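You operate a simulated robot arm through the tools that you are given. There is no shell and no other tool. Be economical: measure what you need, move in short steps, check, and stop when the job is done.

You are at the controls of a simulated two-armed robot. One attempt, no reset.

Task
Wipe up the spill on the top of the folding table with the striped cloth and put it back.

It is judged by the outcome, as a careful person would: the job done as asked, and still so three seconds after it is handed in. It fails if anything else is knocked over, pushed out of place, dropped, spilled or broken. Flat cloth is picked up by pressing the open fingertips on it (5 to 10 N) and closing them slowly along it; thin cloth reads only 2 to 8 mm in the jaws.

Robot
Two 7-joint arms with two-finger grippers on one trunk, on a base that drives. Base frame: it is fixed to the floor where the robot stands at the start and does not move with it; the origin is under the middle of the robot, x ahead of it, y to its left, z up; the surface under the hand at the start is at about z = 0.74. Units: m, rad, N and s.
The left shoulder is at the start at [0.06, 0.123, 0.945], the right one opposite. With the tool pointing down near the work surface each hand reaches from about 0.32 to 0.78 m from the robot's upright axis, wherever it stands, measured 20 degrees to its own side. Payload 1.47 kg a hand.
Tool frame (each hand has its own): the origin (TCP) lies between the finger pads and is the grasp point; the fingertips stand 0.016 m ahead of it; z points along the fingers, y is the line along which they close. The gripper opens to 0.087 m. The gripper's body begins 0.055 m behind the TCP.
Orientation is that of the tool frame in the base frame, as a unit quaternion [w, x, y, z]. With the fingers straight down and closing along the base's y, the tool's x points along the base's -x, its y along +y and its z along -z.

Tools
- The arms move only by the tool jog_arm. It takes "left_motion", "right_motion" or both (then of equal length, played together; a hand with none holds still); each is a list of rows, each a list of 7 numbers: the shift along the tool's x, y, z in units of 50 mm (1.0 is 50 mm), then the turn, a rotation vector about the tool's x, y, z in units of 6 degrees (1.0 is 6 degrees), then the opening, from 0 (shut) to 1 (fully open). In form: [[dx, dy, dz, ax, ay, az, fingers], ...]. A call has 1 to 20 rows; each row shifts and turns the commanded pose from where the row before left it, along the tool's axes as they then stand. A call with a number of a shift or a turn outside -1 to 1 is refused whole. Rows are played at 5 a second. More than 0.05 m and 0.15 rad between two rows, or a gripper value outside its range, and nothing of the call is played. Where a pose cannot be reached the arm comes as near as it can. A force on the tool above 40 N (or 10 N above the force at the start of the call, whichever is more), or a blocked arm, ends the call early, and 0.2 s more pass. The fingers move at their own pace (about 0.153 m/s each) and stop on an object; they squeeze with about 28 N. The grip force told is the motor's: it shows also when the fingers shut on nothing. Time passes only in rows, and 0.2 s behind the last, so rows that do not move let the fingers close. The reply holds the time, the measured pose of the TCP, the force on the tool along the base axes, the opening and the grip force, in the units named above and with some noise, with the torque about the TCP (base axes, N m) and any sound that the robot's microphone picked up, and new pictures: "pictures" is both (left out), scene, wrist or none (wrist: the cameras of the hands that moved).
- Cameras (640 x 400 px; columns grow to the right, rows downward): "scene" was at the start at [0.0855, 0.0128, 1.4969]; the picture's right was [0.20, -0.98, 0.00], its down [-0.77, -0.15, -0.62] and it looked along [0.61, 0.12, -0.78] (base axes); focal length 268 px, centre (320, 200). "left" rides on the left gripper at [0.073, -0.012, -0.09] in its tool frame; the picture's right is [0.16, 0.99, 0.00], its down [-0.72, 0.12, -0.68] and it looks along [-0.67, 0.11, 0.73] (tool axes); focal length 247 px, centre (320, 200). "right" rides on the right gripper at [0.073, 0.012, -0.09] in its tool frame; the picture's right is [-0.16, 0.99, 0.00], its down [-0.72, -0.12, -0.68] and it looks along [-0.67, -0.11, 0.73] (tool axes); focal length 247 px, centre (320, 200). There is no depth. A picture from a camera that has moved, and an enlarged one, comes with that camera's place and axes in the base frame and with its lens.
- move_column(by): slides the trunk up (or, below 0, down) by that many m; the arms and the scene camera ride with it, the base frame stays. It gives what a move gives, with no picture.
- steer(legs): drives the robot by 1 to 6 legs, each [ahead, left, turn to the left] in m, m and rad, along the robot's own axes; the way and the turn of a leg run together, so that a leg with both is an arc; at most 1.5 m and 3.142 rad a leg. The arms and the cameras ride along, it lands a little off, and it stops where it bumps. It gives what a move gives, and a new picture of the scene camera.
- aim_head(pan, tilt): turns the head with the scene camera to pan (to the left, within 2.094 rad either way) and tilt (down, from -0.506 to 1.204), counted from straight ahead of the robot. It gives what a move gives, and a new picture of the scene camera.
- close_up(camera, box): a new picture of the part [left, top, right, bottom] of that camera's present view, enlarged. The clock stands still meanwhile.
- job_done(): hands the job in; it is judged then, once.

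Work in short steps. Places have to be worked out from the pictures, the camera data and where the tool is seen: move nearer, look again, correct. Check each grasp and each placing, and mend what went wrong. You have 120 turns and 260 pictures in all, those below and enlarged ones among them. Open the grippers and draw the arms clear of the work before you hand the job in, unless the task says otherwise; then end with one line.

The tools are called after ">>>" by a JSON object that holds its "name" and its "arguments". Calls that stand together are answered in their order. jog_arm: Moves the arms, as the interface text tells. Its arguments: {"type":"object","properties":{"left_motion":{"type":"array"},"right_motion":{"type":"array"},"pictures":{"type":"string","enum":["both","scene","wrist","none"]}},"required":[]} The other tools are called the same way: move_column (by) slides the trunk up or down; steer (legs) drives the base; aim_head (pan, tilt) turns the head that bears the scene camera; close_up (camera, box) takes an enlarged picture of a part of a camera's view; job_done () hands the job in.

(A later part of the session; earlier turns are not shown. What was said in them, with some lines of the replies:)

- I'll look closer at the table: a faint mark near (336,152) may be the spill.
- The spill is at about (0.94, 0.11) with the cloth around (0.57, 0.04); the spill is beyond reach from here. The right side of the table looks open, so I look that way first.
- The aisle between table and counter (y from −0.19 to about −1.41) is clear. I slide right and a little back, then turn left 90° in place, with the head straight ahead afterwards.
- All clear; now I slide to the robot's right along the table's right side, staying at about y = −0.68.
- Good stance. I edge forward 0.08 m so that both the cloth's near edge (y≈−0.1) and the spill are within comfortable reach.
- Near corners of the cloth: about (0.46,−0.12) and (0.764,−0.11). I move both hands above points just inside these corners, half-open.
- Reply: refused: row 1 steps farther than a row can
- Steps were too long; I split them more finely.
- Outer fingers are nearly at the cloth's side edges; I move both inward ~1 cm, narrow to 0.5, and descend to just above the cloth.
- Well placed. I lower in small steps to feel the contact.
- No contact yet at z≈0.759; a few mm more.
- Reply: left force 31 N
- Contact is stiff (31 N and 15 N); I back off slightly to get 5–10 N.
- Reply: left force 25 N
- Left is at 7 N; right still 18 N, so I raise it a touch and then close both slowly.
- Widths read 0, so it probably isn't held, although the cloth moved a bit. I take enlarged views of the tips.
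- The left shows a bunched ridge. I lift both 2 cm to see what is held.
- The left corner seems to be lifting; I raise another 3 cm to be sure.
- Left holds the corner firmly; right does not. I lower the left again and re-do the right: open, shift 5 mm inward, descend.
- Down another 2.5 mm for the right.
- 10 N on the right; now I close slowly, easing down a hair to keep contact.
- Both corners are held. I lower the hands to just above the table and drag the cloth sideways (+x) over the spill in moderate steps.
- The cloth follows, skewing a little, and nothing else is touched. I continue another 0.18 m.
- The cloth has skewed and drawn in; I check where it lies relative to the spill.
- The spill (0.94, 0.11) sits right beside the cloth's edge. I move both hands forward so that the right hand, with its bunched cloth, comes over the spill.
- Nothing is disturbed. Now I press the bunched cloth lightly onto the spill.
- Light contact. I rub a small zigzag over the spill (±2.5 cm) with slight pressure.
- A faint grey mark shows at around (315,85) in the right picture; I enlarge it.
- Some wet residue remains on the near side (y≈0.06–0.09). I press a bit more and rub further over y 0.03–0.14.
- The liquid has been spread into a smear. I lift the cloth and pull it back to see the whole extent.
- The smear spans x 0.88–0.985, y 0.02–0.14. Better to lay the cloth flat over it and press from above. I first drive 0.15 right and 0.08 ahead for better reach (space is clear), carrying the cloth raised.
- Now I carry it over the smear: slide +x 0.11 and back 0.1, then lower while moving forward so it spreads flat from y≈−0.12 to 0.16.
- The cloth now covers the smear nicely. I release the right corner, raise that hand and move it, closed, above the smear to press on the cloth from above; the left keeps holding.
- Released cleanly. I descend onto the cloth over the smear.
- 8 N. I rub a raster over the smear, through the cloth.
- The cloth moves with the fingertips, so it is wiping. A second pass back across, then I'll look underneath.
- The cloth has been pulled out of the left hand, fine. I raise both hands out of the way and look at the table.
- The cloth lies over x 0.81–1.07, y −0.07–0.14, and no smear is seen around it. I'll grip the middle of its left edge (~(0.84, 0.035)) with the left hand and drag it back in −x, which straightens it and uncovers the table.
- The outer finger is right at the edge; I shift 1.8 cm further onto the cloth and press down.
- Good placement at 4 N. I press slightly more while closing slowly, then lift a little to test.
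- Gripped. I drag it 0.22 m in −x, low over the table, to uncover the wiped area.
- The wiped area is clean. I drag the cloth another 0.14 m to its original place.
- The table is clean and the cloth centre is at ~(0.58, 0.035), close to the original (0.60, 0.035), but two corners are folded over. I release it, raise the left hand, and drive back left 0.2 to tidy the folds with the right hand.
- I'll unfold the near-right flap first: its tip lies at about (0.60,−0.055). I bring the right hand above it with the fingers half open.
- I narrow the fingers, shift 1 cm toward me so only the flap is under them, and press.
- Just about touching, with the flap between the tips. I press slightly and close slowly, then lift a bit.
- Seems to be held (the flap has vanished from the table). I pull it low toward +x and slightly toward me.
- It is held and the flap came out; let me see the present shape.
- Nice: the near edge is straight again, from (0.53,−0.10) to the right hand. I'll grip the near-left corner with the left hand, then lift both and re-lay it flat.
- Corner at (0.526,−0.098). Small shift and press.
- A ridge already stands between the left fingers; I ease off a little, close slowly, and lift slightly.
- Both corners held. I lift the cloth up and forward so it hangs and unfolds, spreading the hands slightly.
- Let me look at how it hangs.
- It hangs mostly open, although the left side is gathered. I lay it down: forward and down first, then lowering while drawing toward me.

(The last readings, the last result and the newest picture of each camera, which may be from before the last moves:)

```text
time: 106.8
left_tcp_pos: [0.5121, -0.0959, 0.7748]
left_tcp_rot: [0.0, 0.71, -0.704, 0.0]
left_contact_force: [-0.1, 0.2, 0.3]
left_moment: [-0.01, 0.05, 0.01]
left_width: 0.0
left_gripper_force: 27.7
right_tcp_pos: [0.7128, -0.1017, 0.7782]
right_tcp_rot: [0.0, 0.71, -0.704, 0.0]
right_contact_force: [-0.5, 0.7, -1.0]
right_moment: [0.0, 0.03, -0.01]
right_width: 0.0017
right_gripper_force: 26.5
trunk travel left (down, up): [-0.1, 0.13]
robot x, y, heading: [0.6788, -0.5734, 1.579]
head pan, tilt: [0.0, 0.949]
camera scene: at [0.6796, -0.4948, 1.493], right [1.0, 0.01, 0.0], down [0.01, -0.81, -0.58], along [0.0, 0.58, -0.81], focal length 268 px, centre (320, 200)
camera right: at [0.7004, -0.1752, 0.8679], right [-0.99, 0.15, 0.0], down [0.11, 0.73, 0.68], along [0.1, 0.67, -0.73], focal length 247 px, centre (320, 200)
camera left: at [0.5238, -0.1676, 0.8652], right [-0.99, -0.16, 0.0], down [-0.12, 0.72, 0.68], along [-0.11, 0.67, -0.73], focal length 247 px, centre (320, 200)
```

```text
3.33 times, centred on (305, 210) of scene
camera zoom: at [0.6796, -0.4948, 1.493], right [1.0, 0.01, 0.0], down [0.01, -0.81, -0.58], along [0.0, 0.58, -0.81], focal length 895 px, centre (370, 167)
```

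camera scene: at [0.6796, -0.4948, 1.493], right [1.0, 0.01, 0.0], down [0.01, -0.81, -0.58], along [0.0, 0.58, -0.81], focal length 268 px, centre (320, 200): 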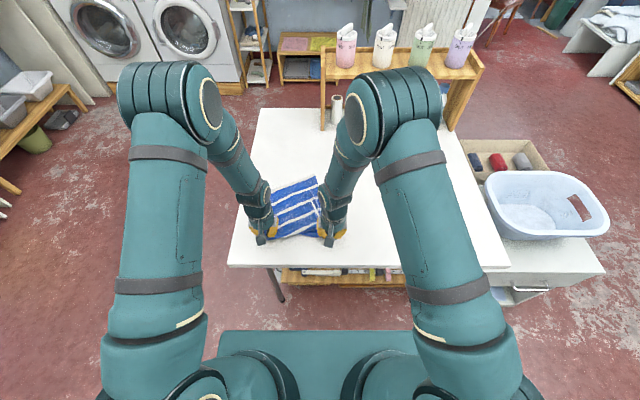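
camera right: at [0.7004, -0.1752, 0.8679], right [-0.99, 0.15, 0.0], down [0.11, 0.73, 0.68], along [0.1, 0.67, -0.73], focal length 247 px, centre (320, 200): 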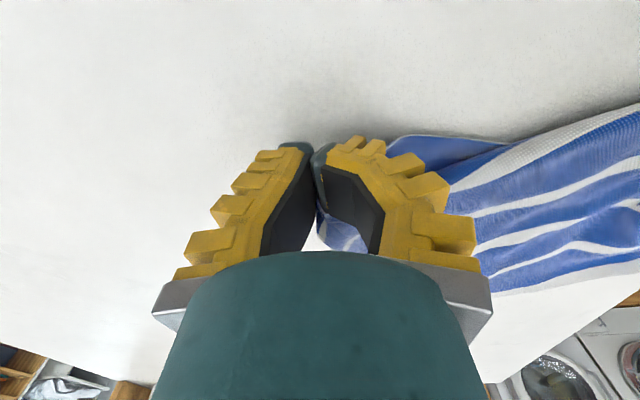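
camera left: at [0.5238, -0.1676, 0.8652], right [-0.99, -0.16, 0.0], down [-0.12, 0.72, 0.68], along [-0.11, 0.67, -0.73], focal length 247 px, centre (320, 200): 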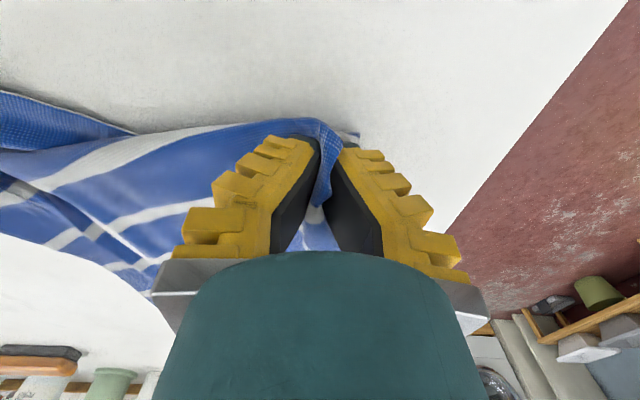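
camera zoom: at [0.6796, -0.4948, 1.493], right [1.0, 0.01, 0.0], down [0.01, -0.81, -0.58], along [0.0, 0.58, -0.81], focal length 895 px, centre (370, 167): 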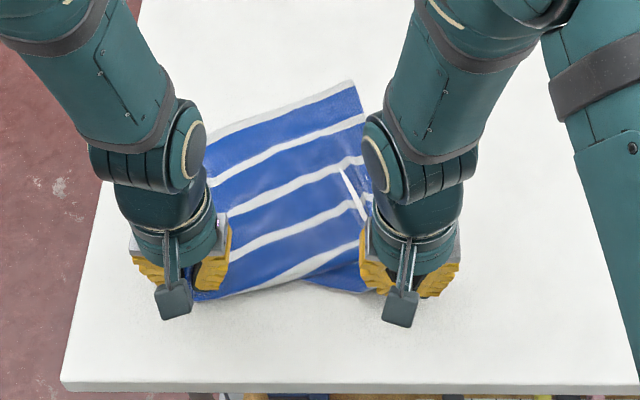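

Much flatter, and at the right place. I lower a touch, open both hands, and lift straight up.

>>> {"name": "jog_arm", "arguments": {"left_motion": [[0, 0, 0.2, 0, 0, 0, 0], [0, 0, 0, 0, 0, 0, 0.3], [0, 0, 0, 0, 0, 0, 0.5], [0, 0, 0, 0, 0, 0, 0.5], [0, 0, -0.4, 0, 0, 0, 0.5], [0, 0, -0.8, 0, 0, 0, 0.5], [0, 0.3, -0.8, 0, 0, 0, 0.5], [0.3, 0.9, 0, 0, 0, 0, 0.5], [0.3, 0.9, 0, 0, 0, 0, 0.5], [0.3, 0.9, 0, 0, 0, 0, 0.5]], "right_motion": [[0, 0, 0.25, 0, 0, 0, 0], [0, 0, 0, 0, 0, 0, 0.3], [0, 0, 0, 0, 0, 0, 0.5], [0, 0, 0, 0, 0, 0, 0.5], [0, 0, -0.4, 0, 0, 0, 0.5], [0, 0, -0.8, 0, 0, 0, 0.5], [0, -0.3, -0.8, 0, 0, 0, 0.5], [0.3, -0.9, 0, 0, 0, 0, 0.5], [0.3, -0.9, 0, 0, 0, 0, 0.5], [0.3, -0.9, 0, 0, 0, 0, 0.5]], "pictures": "scene"}}

>>> {"name": "close_up", "arguments": {"camera": "scene", "box": [220, 150, 390, 270]}}

>>> {"name": "close_up", "arguments": {"camera": "scene", "box": [320, 120, 480, 240]}}

```text
time: 109.0
left_tcp_pos: [0.3607, -0.1414, 0.8681]
left_tcp_rot: [0.0, 0.709, -0.705, -0.001]
left_contact_force: [-0.4, -0.4, 0.7]
left_moment: [0.02, 0.0, -0.03]
left_width: 0.0492
left_gripper_force: 3.9
right_tcp_pos: [0.8621, -0.1486, 0.8628]
right_tcp_rot: [0.0, 0.71, -0.705, 0.0]
right_contact_force: [0.5, -1.0, -1.1]
right_moment: [0.02, 0.01, 0.0]
right_width: 0.0493
right_gripper_force: 4.0
trunk travel left (down, up): [-0.1, 0.13]
robot x, y, heading: [0.6778, -0.5762, 1.58]
head pan, tilt: [0.0, 0.949]
camera scene: at [0.6795, -0.4958, 1.4931], right [1.0, 0.01, 0.0], down [0.01, -0.81, -0.58], along [0.0, 0.58, -0.81], focal length 268 px, centre (320, 200)
```

scene: 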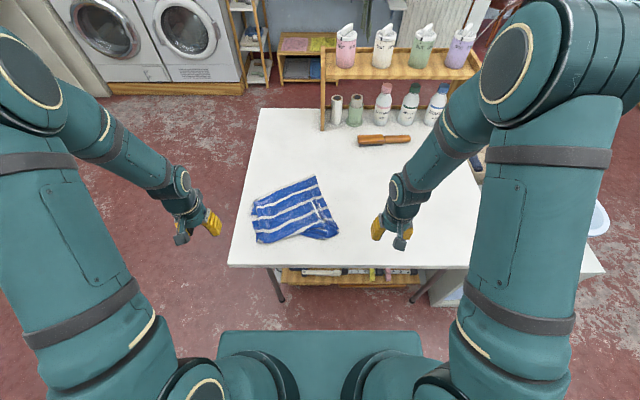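

```text
3.33 times, centred on (305, 210) of scene
camera zoom: at [0.6795, -0.4958, 1.4931], right [1.0, 0.01, 0.0], down [0.01, -0.81, -0.58], along [0.0, 0.58, -0.81], focal length 895 px, centre (370, 167)
```

zoom: 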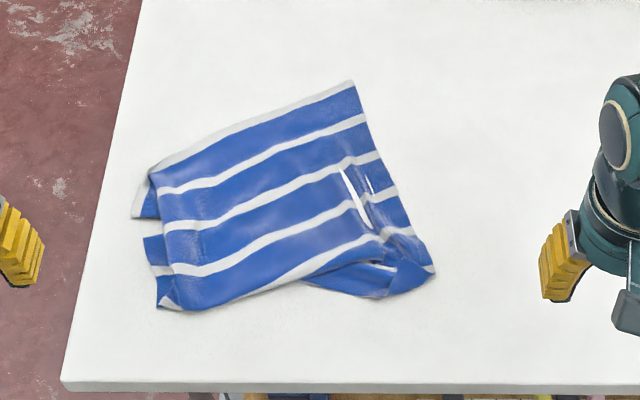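

```text
3.33 times, centred on (400, 180) of scene
camera zoom: at [0.6795, -0.4958, 1.4931], right [1.0, 0.01, 0.0], down [0.01, -0.81, -0.58], along [0.0, 0.58, -0.81], focal length 895 px, centre (53, 267)
```

zoom: 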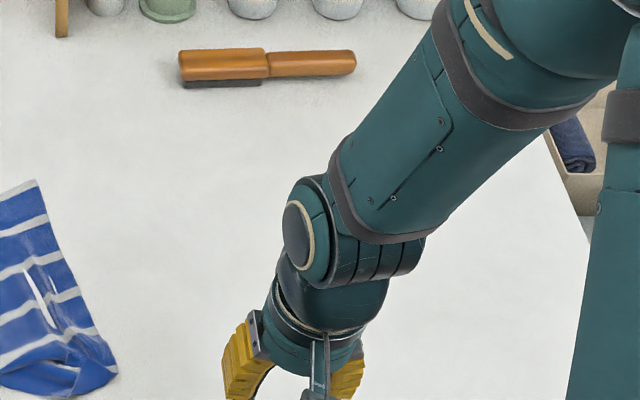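

The cloth is back in place (x 0.44–0.74, y −0.10–0.15), nearly flat. I back off 0.2 m so the arms are clear, and take a last look at the spill area.

>>> {"name": "steer", "arguments": {"legs": [[-0.2, 0, 0]]}}

>>> {"name": "aim_head", "arguments": {"pan": -0.15, "tilt": 0.8}}

>>> {"name": "close_up", "arguments": {"camera": "scene", "box": [220, 120, 440, 270]}}

```text
time: 110.6
left_tcp_pos: [0.365, -0.341, 0.8683]
left_tcp_rot: [-0.001, 0.708, -0.706, -0.001]
left_contact_force: [-0.1, -0.6, -0.2]
left_moment: [0.04, 0.0, 0.04]
left_width: 0.0491
left_gripper_force: 4.1
right_tcp_pos: [0.8644, -0.3511, 0.863]
right_tcp_rot: [0.0, 0.708, -0.706, 0.0]
right_contact_force: [0.1, 0.6, 0.5]
right_moment: [0.03, 0.06, 0.02]
right_width: 0.0494
right_gripper_force: 4.3
trunk travel left (down, up): [-0.1, 0.13]
robot x, y, heading: [0.677, -0.782, 1.575]
head pan, tilt: [0.0, 0.949]
camera scene: at [0.6807, -0.6978, 1.4931], right [1.0, 0.0, 0.0], down [0.0, -0.81, -0.58], along [0.0, 0.58, -0.81], focal length 268 px, centre (320, 200)
```

scene: 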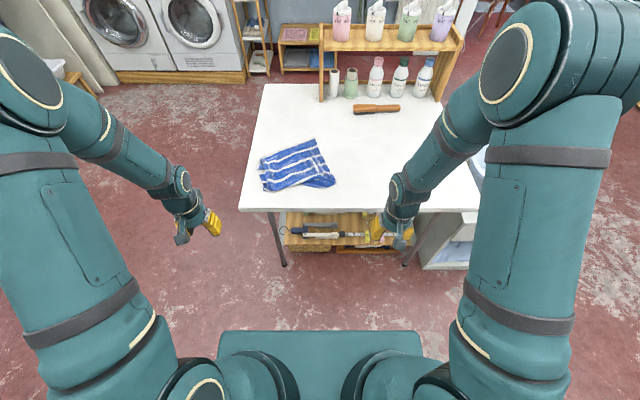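

```text
time: 111.3
left_tcp_pos: [0.3644, -0.3414, 0.8678]
left_tcp_rot: [0.0, 0.707, -0.707, 0.0]
left_contact_force: [-0.2, -0.1, 0.5]
left_moment: [-0.02, 0.0, 0.01]
left_width: 0.0491
left_gripper_force: 3.9
right_tcp_pos: [0.8651, -0.35, 0.8618]
right_tcp_rot: [0.0, 0.708, -0.706, 0.001]
right_contact_force: [1.0, 0.0, 0.8]
right_moment: [0.02, -0.03, 0.01]
right_width: 0.0492
right_gripper_force: 4.4
trunk travel left (down, up): [-0.1, 0.13]
robot x, y, heading: [0.6803, -0.7816, 1.575]
head pan, tilt: [-0.15, 0.799]
camera scene: at [0.6927, -0.6893, 1.5045], right [0.99, -0.15, 0.0], down [-0.11, -0.71, -0.7], along [0.1, 0.69, -0.72], focal length 268 px, centre (320, 200)
```

scene: 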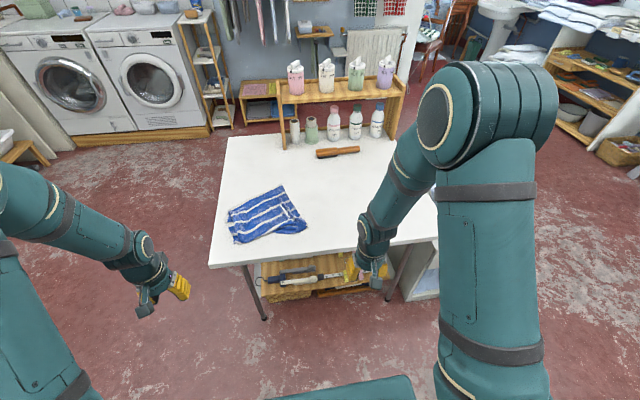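

```text
2.67 times, centred on (330, 195) of scene
camera zoom: at [0.6927, -0.6893, 1.5045], right [0.99, -0.15, 0.0], down [-0.11, -0.71, -0.7], along [0.1, 0.69, -0.72], focal length 716 px, centre (293, 213)
```

zoom: 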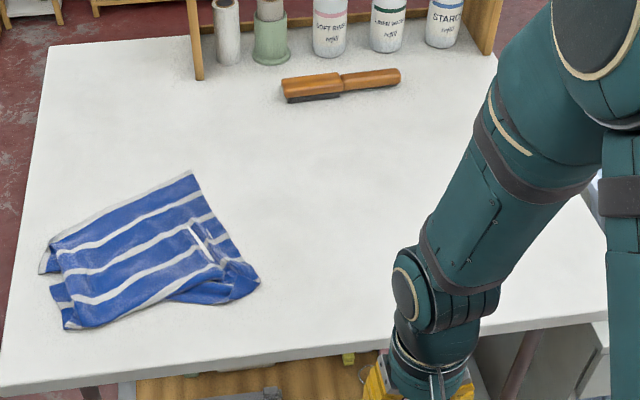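

The table is clean where the spill was, the cloth is back in place, nothing else has moved, and both hands are open and clear, so I hand in.

>>> {"name": "job_done", "arguments": {}}

```text
The job is handed in.
```

I wiped up the spill and put the striped cloth back in its original place on the table. It lies nearly flat, but the left edge is a little folded under and the near-right corner is creased. Nothing else was moved.
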